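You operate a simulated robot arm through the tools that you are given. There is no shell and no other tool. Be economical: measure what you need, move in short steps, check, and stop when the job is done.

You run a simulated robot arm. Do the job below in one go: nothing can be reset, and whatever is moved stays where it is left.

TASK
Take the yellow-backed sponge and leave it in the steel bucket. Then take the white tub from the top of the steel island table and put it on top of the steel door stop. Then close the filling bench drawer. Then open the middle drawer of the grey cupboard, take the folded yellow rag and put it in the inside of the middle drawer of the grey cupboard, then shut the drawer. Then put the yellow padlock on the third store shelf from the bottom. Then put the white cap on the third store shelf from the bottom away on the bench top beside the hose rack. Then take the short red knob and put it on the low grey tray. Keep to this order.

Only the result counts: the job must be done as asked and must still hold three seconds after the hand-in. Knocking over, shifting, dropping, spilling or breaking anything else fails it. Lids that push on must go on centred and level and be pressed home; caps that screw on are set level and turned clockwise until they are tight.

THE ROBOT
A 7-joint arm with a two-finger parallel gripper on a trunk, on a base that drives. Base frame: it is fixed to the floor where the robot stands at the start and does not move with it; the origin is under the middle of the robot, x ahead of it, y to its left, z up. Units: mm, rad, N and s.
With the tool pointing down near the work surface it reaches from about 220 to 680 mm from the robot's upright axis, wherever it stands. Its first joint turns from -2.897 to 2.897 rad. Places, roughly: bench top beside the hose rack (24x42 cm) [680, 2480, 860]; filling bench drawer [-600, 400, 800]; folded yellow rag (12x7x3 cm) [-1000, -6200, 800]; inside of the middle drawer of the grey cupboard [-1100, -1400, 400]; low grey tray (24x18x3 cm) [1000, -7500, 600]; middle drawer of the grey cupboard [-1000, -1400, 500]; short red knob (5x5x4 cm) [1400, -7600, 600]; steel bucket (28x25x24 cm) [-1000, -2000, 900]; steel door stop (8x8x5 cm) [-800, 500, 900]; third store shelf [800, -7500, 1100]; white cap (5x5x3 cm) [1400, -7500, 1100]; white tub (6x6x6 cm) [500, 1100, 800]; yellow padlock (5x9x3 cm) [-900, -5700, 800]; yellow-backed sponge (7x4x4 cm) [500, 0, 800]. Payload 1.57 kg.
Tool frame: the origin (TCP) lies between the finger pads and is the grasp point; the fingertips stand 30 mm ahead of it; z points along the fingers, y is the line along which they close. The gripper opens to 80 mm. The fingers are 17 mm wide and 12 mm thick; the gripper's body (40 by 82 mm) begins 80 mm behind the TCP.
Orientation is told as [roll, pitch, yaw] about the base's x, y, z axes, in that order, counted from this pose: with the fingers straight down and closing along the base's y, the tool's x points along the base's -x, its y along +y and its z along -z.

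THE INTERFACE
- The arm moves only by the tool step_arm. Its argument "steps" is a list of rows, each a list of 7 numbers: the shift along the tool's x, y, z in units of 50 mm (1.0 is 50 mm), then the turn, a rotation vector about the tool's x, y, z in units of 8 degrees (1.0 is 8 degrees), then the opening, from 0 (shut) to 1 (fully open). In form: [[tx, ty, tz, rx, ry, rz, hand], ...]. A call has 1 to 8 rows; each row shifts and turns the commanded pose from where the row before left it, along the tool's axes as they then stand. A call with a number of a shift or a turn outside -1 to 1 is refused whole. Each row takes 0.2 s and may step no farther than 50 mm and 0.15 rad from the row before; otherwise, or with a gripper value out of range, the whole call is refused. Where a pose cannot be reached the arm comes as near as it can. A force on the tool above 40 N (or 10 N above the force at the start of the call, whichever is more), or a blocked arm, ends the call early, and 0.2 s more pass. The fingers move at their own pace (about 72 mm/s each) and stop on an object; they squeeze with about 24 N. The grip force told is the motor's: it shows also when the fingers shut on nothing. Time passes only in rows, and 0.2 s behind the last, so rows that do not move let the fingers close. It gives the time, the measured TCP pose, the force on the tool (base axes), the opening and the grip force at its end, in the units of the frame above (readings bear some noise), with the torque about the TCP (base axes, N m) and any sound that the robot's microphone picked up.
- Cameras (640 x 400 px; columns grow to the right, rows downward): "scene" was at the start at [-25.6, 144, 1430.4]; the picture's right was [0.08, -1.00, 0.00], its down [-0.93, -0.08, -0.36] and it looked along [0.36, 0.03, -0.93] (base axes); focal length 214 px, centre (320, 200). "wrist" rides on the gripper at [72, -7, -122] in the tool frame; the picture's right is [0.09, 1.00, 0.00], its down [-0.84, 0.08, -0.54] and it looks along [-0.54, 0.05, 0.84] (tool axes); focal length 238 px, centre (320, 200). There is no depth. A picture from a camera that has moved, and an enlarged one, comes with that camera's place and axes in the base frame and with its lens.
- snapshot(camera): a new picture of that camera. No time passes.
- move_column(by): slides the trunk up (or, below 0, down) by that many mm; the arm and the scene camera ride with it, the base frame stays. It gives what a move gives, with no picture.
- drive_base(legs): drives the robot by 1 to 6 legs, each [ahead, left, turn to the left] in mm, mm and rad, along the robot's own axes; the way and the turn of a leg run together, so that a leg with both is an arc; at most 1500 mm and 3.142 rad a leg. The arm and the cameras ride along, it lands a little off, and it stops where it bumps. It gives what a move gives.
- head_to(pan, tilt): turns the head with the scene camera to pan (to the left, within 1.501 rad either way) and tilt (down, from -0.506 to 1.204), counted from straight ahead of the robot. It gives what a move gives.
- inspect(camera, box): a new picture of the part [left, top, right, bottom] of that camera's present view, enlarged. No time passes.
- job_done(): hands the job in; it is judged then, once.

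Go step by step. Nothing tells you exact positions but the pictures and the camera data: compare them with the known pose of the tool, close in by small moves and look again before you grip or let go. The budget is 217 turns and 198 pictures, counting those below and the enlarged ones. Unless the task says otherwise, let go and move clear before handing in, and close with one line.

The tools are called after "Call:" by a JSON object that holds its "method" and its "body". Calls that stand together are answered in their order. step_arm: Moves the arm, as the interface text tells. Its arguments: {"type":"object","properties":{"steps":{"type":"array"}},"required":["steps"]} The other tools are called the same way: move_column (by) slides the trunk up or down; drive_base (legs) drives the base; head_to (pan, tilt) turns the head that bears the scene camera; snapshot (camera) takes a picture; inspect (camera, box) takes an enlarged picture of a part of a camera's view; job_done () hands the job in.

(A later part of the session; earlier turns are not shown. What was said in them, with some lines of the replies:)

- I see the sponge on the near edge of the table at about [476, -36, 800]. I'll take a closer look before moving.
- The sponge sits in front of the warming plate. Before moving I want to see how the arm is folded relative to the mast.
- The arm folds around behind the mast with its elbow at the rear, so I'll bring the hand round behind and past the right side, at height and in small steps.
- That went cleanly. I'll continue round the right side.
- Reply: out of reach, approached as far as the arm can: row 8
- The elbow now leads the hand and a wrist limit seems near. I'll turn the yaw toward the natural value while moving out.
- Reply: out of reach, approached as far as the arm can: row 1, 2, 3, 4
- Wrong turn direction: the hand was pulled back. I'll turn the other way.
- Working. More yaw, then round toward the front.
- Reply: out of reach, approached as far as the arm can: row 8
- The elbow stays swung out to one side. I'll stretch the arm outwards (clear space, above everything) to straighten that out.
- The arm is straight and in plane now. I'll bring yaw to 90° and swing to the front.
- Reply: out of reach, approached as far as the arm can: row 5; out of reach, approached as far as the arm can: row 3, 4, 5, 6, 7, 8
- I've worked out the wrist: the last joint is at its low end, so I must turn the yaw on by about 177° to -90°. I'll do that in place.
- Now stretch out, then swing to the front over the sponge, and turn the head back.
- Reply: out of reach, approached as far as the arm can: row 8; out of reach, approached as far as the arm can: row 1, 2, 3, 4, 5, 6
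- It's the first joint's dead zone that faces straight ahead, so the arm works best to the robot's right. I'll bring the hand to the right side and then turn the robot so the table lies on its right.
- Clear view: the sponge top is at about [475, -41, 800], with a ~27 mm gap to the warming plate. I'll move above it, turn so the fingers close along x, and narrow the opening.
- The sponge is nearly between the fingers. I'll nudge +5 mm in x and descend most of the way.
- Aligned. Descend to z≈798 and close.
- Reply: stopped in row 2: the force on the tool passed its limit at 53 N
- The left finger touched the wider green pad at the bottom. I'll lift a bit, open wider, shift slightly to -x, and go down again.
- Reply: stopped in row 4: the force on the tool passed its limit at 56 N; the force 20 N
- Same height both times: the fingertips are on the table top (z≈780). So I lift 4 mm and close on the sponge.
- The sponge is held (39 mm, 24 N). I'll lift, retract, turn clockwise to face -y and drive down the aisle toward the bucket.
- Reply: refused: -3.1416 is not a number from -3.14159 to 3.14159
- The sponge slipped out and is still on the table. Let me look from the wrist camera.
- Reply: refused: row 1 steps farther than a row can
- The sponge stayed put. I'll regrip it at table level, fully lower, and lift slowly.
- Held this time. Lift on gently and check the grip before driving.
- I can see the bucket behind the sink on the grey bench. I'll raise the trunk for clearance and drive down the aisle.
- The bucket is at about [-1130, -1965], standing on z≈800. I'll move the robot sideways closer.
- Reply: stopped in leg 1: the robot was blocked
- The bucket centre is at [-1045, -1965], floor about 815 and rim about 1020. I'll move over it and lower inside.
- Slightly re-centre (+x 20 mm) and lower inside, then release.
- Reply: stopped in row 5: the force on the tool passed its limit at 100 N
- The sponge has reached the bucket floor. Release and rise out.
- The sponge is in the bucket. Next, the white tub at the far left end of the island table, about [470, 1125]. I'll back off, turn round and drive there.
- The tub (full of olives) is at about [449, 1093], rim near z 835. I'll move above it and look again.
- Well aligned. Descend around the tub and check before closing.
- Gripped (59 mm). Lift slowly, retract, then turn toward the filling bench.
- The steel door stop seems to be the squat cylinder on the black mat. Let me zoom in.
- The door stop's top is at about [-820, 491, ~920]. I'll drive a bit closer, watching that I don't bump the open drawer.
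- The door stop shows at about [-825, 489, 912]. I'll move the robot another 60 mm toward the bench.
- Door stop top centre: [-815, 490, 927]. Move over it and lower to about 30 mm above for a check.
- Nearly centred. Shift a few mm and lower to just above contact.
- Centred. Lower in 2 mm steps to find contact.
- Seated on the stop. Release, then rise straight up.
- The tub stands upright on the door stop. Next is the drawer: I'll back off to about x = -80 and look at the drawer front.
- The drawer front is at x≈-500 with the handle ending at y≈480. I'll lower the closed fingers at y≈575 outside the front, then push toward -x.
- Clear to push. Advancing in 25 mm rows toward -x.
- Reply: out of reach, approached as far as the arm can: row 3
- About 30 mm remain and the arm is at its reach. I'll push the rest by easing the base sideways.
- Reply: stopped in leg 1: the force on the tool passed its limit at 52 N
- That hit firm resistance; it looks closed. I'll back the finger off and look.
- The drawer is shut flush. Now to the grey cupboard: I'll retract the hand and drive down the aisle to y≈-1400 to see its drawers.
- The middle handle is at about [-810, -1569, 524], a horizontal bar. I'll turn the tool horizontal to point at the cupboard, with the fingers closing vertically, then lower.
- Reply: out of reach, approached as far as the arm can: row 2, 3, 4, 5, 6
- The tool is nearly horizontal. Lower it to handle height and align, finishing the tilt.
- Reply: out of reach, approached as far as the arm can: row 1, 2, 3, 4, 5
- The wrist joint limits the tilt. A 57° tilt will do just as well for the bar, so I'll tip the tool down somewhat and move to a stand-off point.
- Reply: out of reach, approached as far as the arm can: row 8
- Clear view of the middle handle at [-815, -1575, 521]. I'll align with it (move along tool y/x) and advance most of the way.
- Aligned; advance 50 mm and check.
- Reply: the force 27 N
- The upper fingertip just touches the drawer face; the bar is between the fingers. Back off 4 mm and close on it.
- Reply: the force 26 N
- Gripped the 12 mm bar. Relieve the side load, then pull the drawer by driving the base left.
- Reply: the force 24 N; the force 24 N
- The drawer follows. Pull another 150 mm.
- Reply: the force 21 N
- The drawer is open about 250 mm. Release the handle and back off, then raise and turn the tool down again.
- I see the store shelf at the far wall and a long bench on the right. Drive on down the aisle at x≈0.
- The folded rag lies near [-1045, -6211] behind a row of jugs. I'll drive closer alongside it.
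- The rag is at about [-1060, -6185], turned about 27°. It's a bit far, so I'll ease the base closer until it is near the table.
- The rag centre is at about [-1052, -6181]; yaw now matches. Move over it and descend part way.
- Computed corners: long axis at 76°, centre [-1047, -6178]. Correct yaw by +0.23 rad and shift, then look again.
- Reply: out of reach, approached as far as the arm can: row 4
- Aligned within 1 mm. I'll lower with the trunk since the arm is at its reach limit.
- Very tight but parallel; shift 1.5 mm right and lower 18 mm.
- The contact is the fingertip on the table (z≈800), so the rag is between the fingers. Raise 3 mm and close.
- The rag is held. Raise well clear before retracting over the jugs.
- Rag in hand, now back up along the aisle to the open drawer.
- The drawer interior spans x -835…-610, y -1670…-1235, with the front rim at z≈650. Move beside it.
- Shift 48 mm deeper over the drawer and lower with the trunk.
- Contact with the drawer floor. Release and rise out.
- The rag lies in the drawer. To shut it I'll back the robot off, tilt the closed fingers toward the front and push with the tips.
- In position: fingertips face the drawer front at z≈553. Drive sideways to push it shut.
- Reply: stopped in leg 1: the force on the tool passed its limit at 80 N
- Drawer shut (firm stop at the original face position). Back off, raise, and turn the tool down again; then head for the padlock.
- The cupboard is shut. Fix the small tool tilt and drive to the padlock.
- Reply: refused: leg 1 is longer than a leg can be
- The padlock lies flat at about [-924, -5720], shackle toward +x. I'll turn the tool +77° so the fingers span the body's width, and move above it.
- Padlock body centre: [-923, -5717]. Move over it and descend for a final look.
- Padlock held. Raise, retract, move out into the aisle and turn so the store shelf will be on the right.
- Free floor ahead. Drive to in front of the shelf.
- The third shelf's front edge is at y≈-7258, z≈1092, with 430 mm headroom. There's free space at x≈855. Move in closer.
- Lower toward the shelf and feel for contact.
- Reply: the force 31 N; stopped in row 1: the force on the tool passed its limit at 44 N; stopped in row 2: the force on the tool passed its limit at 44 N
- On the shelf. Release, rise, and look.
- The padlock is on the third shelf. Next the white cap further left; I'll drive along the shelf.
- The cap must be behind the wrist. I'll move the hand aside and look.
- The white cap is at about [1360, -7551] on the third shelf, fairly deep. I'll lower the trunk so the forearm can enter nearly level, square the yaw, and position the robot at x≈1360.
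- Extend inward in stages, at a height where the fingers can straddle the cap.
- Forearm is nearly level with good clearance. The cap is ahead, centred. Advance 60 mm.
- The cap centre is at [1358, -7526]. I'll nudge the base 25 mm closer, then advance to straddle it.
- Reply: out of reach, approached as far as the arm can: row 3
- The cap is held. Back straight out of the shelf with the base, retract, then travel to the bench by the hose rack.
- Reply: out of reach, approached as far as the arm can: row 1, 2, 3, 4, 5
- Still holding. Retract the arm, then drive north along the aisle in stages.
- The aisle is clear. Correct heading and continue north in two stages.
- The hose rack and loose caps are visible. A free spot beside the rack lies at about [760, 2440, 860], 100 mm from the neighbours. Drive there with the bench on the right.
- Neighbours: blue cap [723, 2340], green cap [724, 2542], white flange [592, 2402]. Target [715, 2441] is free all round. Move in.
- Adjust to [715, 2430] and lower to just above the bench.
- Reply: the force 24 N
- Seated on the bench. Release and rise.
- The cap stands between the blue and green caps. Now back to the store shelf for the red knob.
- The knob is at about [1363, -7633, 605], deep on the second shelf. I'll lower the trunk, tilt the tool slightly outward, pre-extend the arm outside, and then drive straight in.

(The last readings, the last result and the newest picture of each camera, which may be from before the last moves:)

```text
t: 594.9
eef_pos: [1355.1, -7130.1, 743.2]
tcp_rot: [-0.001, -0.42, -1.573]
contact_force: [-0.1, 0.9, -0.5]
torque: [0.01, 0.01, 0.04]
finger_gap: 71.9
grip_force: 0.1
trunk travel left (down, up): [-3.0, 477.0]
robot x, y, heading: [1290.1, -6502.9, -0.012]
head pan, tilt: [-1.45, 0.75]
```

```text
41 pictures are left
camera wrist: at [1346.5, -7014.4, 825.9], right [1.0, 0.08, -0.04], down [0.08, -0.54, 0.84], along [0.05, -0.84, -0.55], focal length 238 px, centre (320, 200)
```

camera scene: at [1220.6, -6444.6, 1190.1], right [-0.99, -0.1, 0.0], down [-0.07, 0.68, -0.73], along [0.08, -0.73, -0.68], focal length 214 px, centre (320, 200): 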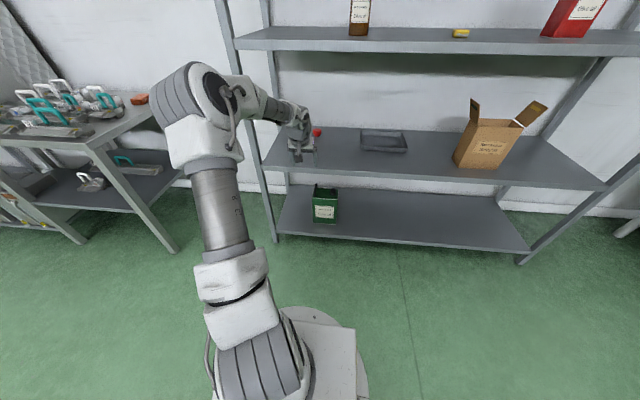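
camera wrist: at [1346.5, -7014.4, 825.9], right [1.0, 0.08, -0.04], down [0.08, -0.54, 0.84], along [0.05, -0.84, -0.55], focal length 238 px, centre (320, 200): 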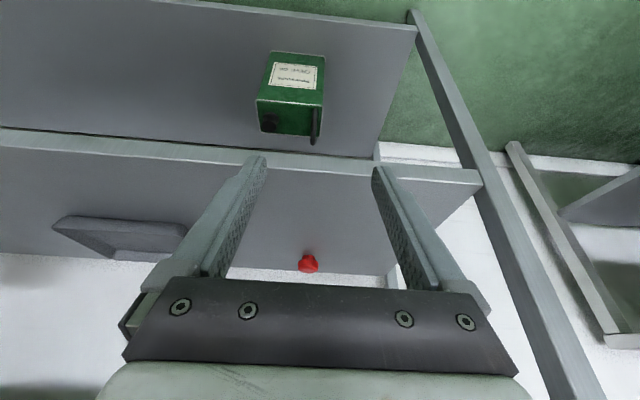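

Lower a bit more for headroom, then drive in sideways.

Call:
{"method": "step_arm", "body": {"steps": [[0.18, 0.06, 0.41, 0, 0, 0, 0.9], [0.18, 0.06, 0.41, 0, 0, 0, 0.9]]}}

Call:
{"method": "drive_base", "body": {"legs": [[0, -300, 0.012]]}}

Call:
{"method": "snapshot", "body": {"camera": "scene"}}

Call:
{"method": "snapshot", "body": {"camera": "wrist"}}

```text
t: 595.5
eef_pos: [1358.7, -7130.9, 698.4]
tcp_rot: [0.0, -0.419, -1.572]
contact_force: [0.0, 0.8, 0.1]
torque: [-0.02, 0.02, -0.01]
finger_gap: 72.0
grip_force: 0.1
trunk travel left (down, up): [-3.0, 477.0]
robot x, y, heading: [1291.9, -6502.4, -0.018]
head pan, tilt: [-1.45, 0.75]
```

```text
t: 598.3
eef_pos: [1359.6, -7430.3, 699.0]
tcp_rot: [0.0, -0.418, -1.566]
contact_force: [0.1, 0.4, 0.3]
torque: [0.02, -0.02, 0.0]
finger_gap: 72.0
grip_force: 0.1
trunk travel left (down, up): [-3.0, 477.0]
robot x, y, heading: [1285.7, -6803.8, -0.009]
head pan, tilt: [-1.45, 0.75]
```

```text
40 pictures are left
camera scene: at [1216.6, -6745.7, 1190.1], right [-0.99, -0.11, 0.0], down [-0.08, 0.68, -0.73], along [0.08, -0.73, -0.68], focal length 214 px, centre (320, 200)
```

scene: 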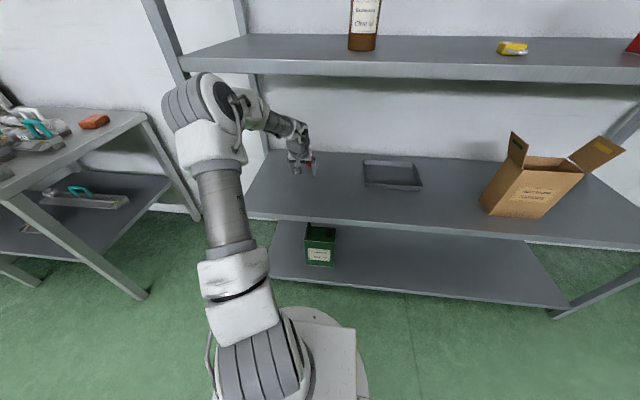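

```text
39 pictures are left
camera wrist: at [1351.7, -7315.6, 780.9], right [1.0, 0.09, -0.04], down [0.08, -0.54, 0.84], along [0.05, -0.83, -0.55], focal length 238 px, centre (320, 200)
```

wrist: 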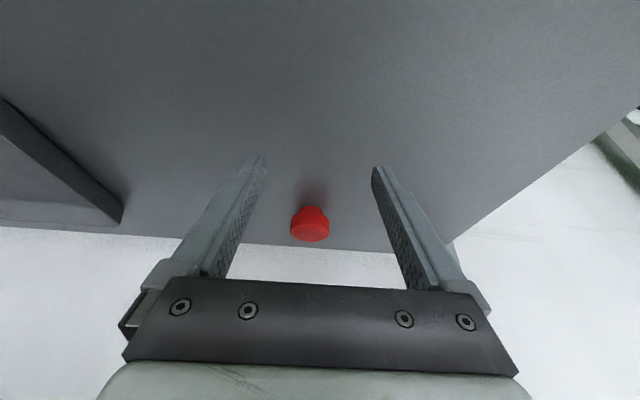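

The knob is at [1358, -7606, ~631]. Drive 70 mm further in, then advance two thirds of the way and check.

Call:
{"method": "drive_base", "body": {"legs": [[0, -70, 0.009]]}}

Call:
{"method": "step_arm", "body": {"steps": [[-0.5, 0, 0.6, 0, 0, 0, 1], [-0.5, 0, 0.6, 0, 0, 0, 1]]}}

Call:
{"method": "snapshot", "body": {"camera": "wrist"}}

Call:
{"method": "snapshot", "body": {"camera": "scene"}}

```text
t: 599.5
eef_pos: [1365.3, -7499.4, 699.1]
tcp_rot: [0.002, -0.421, -1.557]
contact_force: [0.3, 0.0, 0.4]
torque: [-0.02, -0.01, -0.01]
finger_gap: 72.0
grip_force: 0.0
trunk travel left (down, up): [-3.0, 477.0]
robot x, y, heading: [1289.4, -6873.4, 0.002]
head pan, tilt: [-1.45, 0.75]
```

```text
t: 600.1
eef_pos: [1364.8, -7572.9, 664.2]
tcp_rot: [0.0, -0.419, -1.557]
contact_force: [-0.9, 0.2, 0.8]
torque: [0.01, 0.02, -0.02]
finger_gap: 80.0
grip_force: 0.1
trunk travel left (down, up): [-3.0, 477.0]
robot x, y, heading: [1285.2, -6872.4, 0.003]
head pan, tilt: [-1.45, 0.75]
```

```text
38 pictures are left
camera wrist: at [1356.6, -7456.5, 746.1], right [0.99, 0.1, -0.04], down [0.08, -0.54, 0.84], along [0.06, -0.83, -0.55], focal length 238 px, centre (320, 200)
```

wrist: 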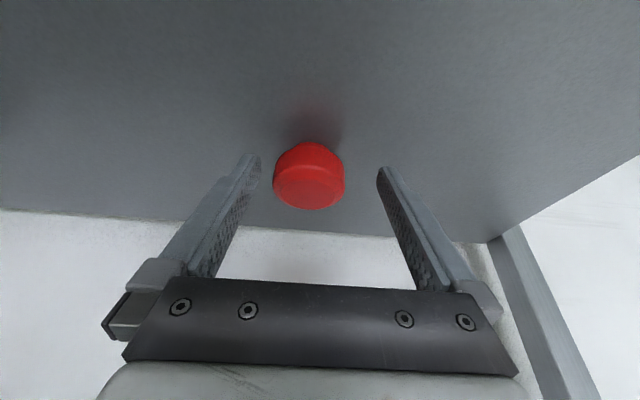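

```text
37 pictures are left
camera scene: at [1215.7, -6815.3, 1190.1], right [-0.99, -0.12, 0.0], down [-0.08, 0.68, -0.73], along [0.09, -0.73, -0.68], focal length 214 px, centre (320, 200)
```

scene: 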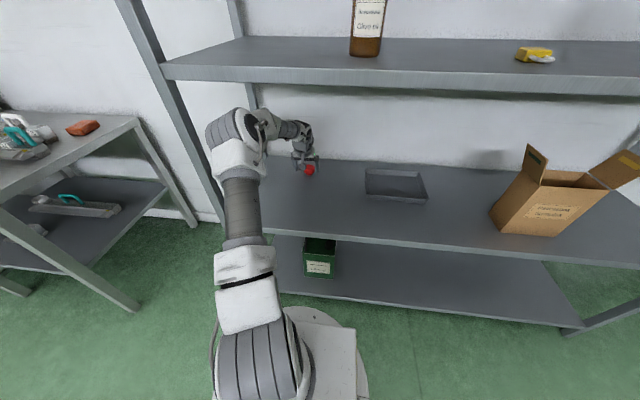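

Nearly there: knob 7 mm to the left, about 25 mm further. Advance and close.

Call:
{"method": "step_arm", "body": {"steps": [[-0.12, -0.14, 0.2, 0, 0, 0, 1], [-0.1, 0, 0.2, 0, 0, 0, 1]]}}

Call:
{"method": "snapshot", "body": {"camera": "wrist"}}

```text
t: 600.7
eef_pos: [1357.7, -7588.6, 650.5]
tcp_rot: [0.001, -0.42, -1.556]
contact_force: [-0.3, 7.5, 9.2]
torque: [0.15, 0.1, -0.06]
finger_gap: 79.7
grip_force: 0.1
trunk travel left (down, up): [-3.0, 477.0]
robot x, y, heading: [1289.3, -6873.8, -0.002]
head pan, tilt: [-1.45, 0.75]
```

```text
36 pictures are left
camera wrist: at [1348.7, -7473.3, 733.0], right [0.99, 0.1, -0.04], down [0.09, -0.54, 0.84], along [0.06, -0.84, -0.55], focal length 238 px, centre (320, 200)
```

wrist: 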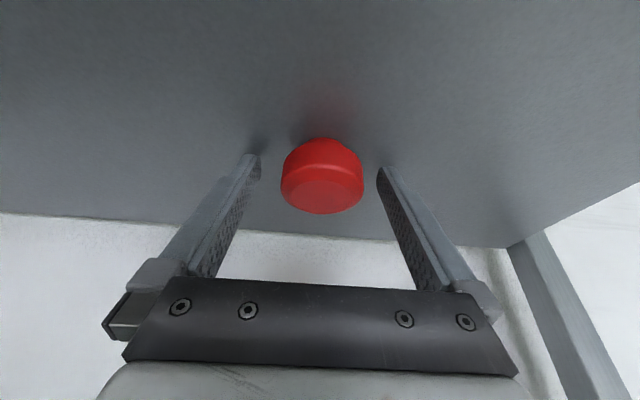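

Tips touch the shelf; lift 2 mm and close.

Call:
{"method": "step_arm", "body": {"steps": [[0, 0.03, -0.05, 0, 0, 0, 1], [0, 0, 0, 0, 0, 0, 0], [0, 0, 0, 0, 0, 0, 0], [0, 0, 0, 0, 0, 0, 0]]}}

Call:
{"method": "step_arm", "body": {"steps": [[-0.04, 0, -0.1, 0, 0, 0, 0], [-0.12, 0, -0.3, 0, 0, 0, 0], [-0.16, 0, -0.4, 0, 0, 0, 0]]}}

Call:
{"method": "snapshot", "body": {"camera": "wrist"}}

```text
t: 601.7
eef_pos: [1359.9, -7586.7, 650.4]
tcp_rot: [0.0, -0.42, -1.555]
contact_force: [-0.6, 0.8, 0.2]
torque: [0.03, -0.02, -0.02]
finger_gap: 48.4
grip_force: 24.2
trunk travel left (down, up): [-3.0, 477.0]
robot x, y, heading: [1287.1, -6872.9, -0.001]
head pan, tilt: [-1.45, 0.75]
```

```text
t: 602.5
eef_pos: [1360.7, -7585.7, 696.4]
tcp_rot: [-0.001, -0.417, -1.556]
contact_force: [0.1, 1.1, 0.0]
torque: [0.01, -0.01, 0.01]
finger_gap: 48.1
grip_force: 24.0
trunk travel left (down, up): [-3.0, 477.0]
robot x, y, heading: [1290.5, -6871.3, 0.001]
head pan, tilt: [-1.45, 0.75]
```

```text
35 pictures are left
camera wrist: at [1351.5, -7470.0, 778.9], right [0.99, 0.1, -0.04], down [0.09, -0.54, 0.83], along [0.06, -0.83, -0.55], focal length 238 px, centre (320, 200)
```

wrist: 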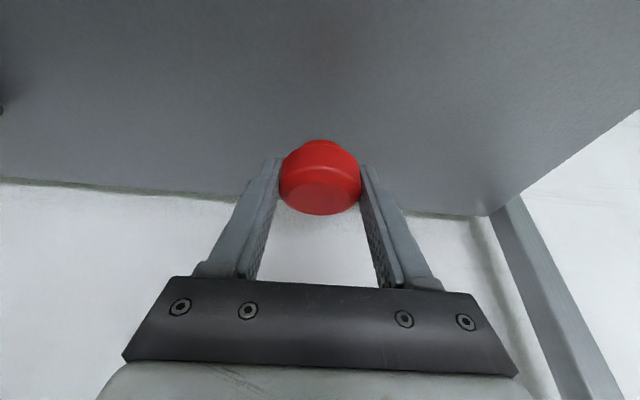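

Knob held. The tray lies on the same shelf at about [992, -7550]; I'll slide the robot along the shelf with the hand staying inside.

Call:
{"method": "drive_base", "body": {"legs": [[-200, 30, 0]]}}

Call:
{"method": "snapshot", "body": {"camera": "scene"}}

Call:
{"method": "snapshot", "body": {"camera": "wrist"}}

```text
t: 604.4
eef_pos: [1158.9, -7555.3, 695.8]
tcp_rot: [0.001, -0.418, -1.56]
contact_force: [-0.3, 0.6, -0.1]
torque: [0.02, -0.01, 0.03]
finger_gap: 48.1
grip_force: 23.8
trunk travel left (down, up): [-3.0, 477.0]
robot x, y, heading: [1093.4, -6839.7, -0.006]
head pan, tilt: [-1.45, 0.75]
```

```text
34 pictures are left
camera scene: at [1017.5, -6785.1, 1190.1], right [-0.99, -0.12, 0.0], down [-0.08, 0.68, -0.73], along [0.09, -0.73, -0.68], focal length 214 px, centre (320, 200)
```

scene: 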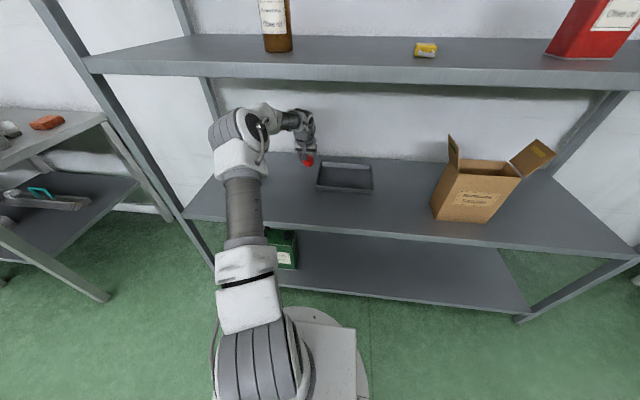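

```text
33 pictures are left
camera wrist: at [1151.3, -7440.1, 778.8], right [0.99, 0.1, -0.04], down [0.08, -0.54, 0.84], along [0.06, -0.83, -0.55], focal length 238 px, centre (320, 200)
```

wrist: 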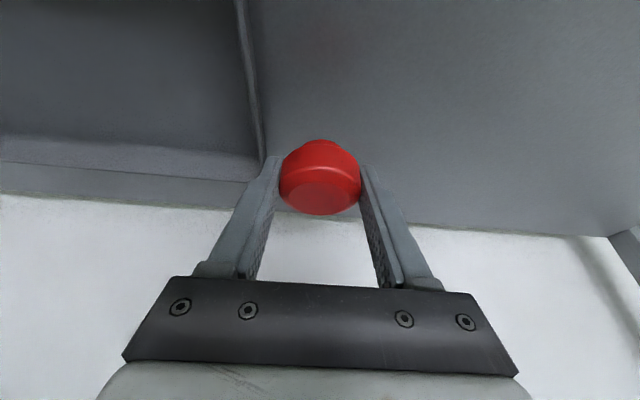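

Call:
{"method": "drive_base", "body": {"legs": [[-165, 12, 0.006]]}}

Call:
{"method": "snapshot", "body": {"camera": "wrist"}}

Call:
{"method": "inspect", "body": {"camera": "scene", "box": [240, 90, 400, 210]}}

```text
t: 606.2
eef_pos: [998.7, -7543.0, 696.2]
tcp_rot: [0.001, -0.418, -1.552]
contact_force: [0.2, 0.9, 0.0]
torque: [-0.01, 0.01, 0.01]
finger_gap: 48.3
grip_force: 24.3
trunk travel left (down, up): [-3.0, 477.0]
robot x, y, heading: [922.9, -6830.6, 0.005]
head pan, tilt: [-1.45, 0.75]
```

```text
32 pictures are left
camera wrist: at [989.2, -7427.8, 778.7], right [0.99, 0.1, -0.04], down [0.09, -0.54, 0.84], along [0.07, -0.83, -0.55], focal length 238 px, centre (320, 200)
```

wrist: 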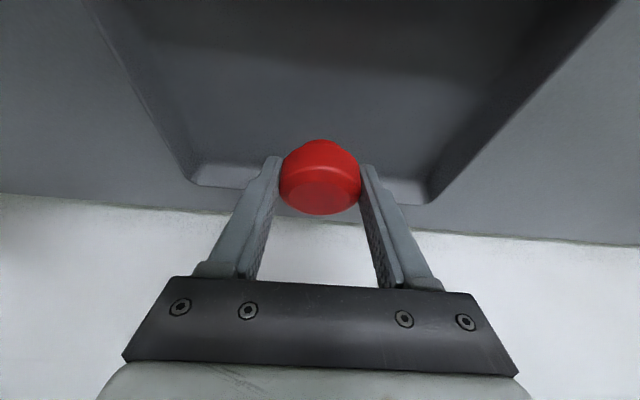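

```text
3.33 times, centred on (320, 150) of scene
camera zoom: at [850.8, -6773.8, 1190.1], right [-0.99, -0.12, 0.0], down [-0.08, 0.68, -0.73], along [0.09, -0.73, -0.68], focal length 715 px, centre (320, 367)
```

zoom: 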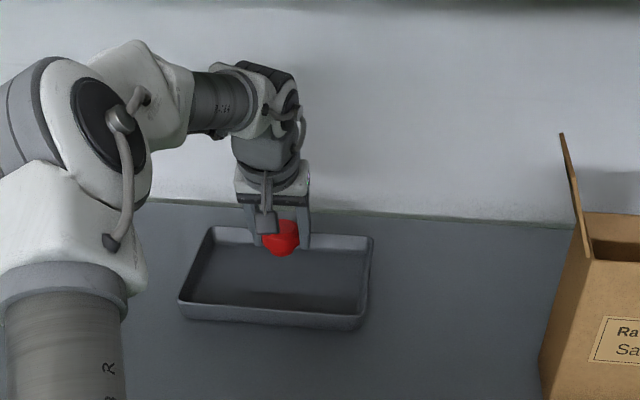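

Directly over the tray. Lower vertically to just above its floor, then feel for contact.

Call:
{"method": "step_arm", "body": {"steps": [[0.12, 0, 0.27, 0, 0, 0, 0], [0.14, 0, 0.3, 0, 0, 0, 0], [0, 0, 0, 0, 0, 0, 0]]}}

Call:
{"method": "step_arm", "body": {"steps": [[0.03, 0, 0.07, 0, 0, 0, 0], [0, 0, 0, 0, 0, 0, 0]]}}

Call:
{"method": "step_arm", "body": {"steps": [[0.03, 0, 0.07, 0, 0, 0, 0], [0, 0, 0, 0, 0, 0, 0]]}}

Call:
{"method": "snapshot", "body": {"camera": "wrist"}}

```text
t: 607.0
eef_pos: [998.4, -7542.2, 664.2]
tcp_rot: [0.0, -0.419, -1.553]
contact_force: [0.5, 0.4, -1.5]
torque: [0.01, -0.01, 0.0]
finger_gap: 48.3
grip_force: 24.0
trunk travel left (down, up): [-3.0, 477.0]
robot x, y, heading: [922.2, -6831.5, 0.002]
head pan, tilt: [-1.45, 0.75]
```

```text
t: 607.6
eef_pos: [998.3, -7543.0, 661.6]
tcp_rot: [0.0, -0.418, -1.554]
contact_force: [-0.6, 0.1, 0.5]
torque: [0.01, 0.0, -0.02]
finger_gap: 48.0
grip_force: 23.8
trunk travel left (down, up): [-3.0, 477.0]
robot x, y, heading: [923.4, -6832.8, 0.005]
head pan, tilt: [-1.45, 0.75]
```

```text
t: 608.2
eef_pos: [998.9, -7542.8, 658.1]
tcp_rot: [0.0, -0.421, -1.552]
contact_force: [-0.2, -0.2, -0.8]
torque: [0.0, 0.01, 0.02]
finger_gap: 48.3
grip_force: 23.8
trunk travel left (down, up): [-3.0, 477.0]
robot x, y, heading: [920.7, -6829.3, 0.008]
head pan, tilt: [-1.45, 0.75]
```

```text
30 pictures are left
camera wrist: at [989.5, -7428.0, 740.3], right [0.99, 0.1, -0.04], down [0.09, -0.54, 0.84], along [0.07, -0.83, -0.55], focal length 238 px, centre (320, 200)
```

wrist: 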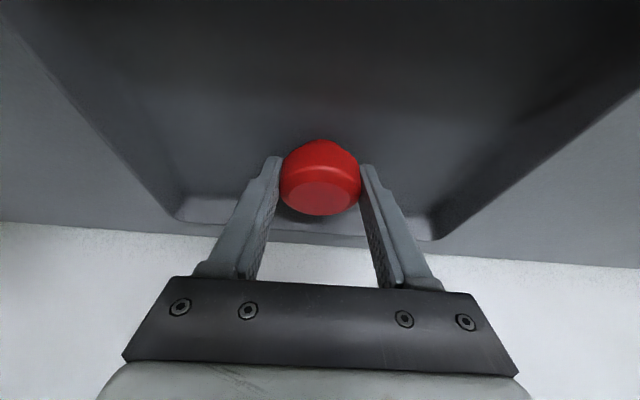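

Call:
{"method": "step_arm", "body": {"steps": [[0.025, 0, 0.06, 0, 0, 0, 0], [0, 0, 0, 0, 0, 0, 0]]}}

Call:
{"method": "step_arm", "body": {"steps": [[0.025, 0, 0.06, 0, 0, 0, 0], [0, 0, 0, 0, 0, 0, 0]]}}

Call:
{"method": "step_arm", "body": {"steps": [[0.02, 0, 0.04, 0, 0, 0, 0], [0, 0, 0, 0, 0, 0, 0]]}}

```text
t: 608.8
eef_pos: [998.7, -7543.1, 656.5]
tcp_rot: [0.0, -0.42, -1.554]
contact_force: [-0.3, 0.2, 4.9]
torque: [0.02, 0.04, 0.0]
finger_gap: 48.2
grip_force: 24.0
trunk travel left (down, up): [-3.0, 477.0]
robot x, y, heading: [920.9, -6831.2, 0.007]
head pan, tilt: [-1.45, 0.75]
```

```text
t: 609.4
eef_pos: [999.5, -7543.5, 656.4]
tcp_rot: [0.001, -0.426, -1.553]
contact_force: [0.8, 4.0, 22.8]
torque: [0.18, 0.03, -0.03]
finger_gap: 48.3
grip_force: 24.4
trunk travel left (down, up): [-3.0, 477.0]
robot x, y, heading: [923.4, -6829.2, 0.002]
head pan, tilt: [-1.45, 0.75]
```

```text
t: 610.0
eef_pos: [1000.2, -7543.0, 655.6]
tcp_rot: [-0.001, -0.43, -1.554]
contact_force: [-1.2, 4.7, 36.5]
torque: [0.16, 0.12, 0.06]
finger_gap: 48.1
grip_force: 23.8
trunk travel left (down, up): [-3.0, 477.0]
robot x, y, heading: [924.9, -6829.3, 0.005]
head pan, tilt: [-1.45, 0.75]
```

Seated on the tray floor. Ease off, release, and withdraw along the tool axis.

Call:
{"method": "step_arm", "body": {"steps": [[-0.02, 0, -0.06, 0, 0, 0, 0.1], [0, 0, 0, 0, 0, 0, 0.95], [0, 0, 0, 0, 0, 0, 0.95], [0, 0, -0.3, 0, 0, 0, 0.95], [0, 0, -0.6, 0, 0, 0, 0.95], [0.2, 0, -0.3, 0, 0, 0, 0.95]]}}

Call:
{"method": "snapshot", "body": {"camera": "wrist"}}

Call:
{"method": "drive_base", "body": {"legs": [[0, 380, 0]]}}

Call:
{"method": "snapshot", "body": {"camera": "scene"}}

```text
t: 611.4
eef_pos: [997.9, -7509.3, 702.2]
tcp_rot: [-0.001, -0.417, -1.554]
contact_force: [-0.4, -0.6, 0.2]
torque: [0.0, 0.02, 0.0]
finger_gap: 76.0
grip_force: 0.0
trunk travel left (down, up): [-3.0, 477.0]
robot x, y, heading: [924.6, -6830.2, 0.006]
head pan, tilt: [-1.45, 0.75]
```

```text
29 pictures are left
camera wrist: at [988.5, -7394.3, 784.7], right [0.99, 0.1, -0.04], down [0.09, -0.54, 0.83], along [0.06, -0.83, -0.55], focal length 238 px, centre (320, 200)
```

wrist: 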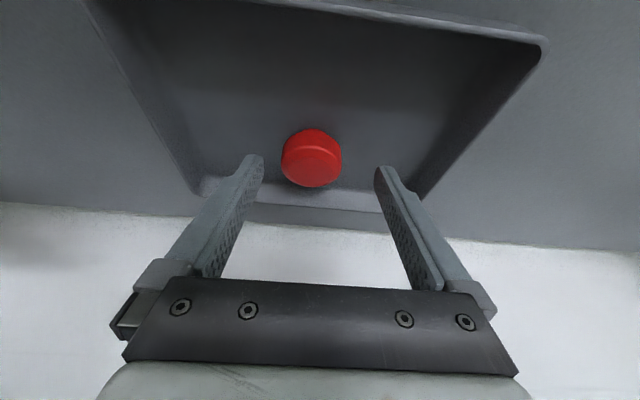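

```text
t: 614.8
eef_pos: [998.8, -7127.7, 702.1]
tcp_rot: [0.002, -0.42, -1.547]
contact_force: [0.0, 0.5, 0.3]
torque: [0.0, -0.03, 0.02]
finger_gap: 76.0
grip_force: 0.1
trunk travel left (down, up): [-3.0, 477.0]
robot x, y, heading: [918.3, -6448.7, 0.015]
head pan, tilt: [-1.45, 0.75]
```

```text
28 pictures are left
camera scene: at [847.8, -6390.9, 1190.1], right [-0.99, -0.13, 0.0], down [-0.09, 0.68, -0.73], along [0.1, -0.73, -0.68], focal length 214 px, centre (320, 200)
```

scene: 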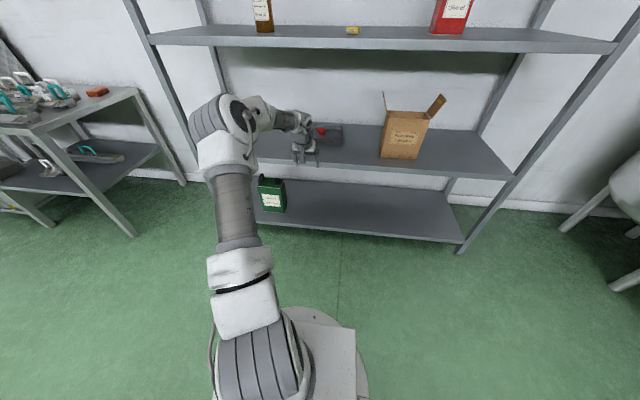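

The knob sits in the tray, the padlock is on the third shelf, and the arm is clear of the shelves. Handing in.

Call:
{"method": "job_done", "body": {}}

```text
The job is handed in.
```

I carried out all seven steps in the order you gave and handed the job in with the gripper empty and the arm clear of the shelves. I judged both drawers shut from a firm stop and pictures, and did not re-check the filling bench drawer before handing in.
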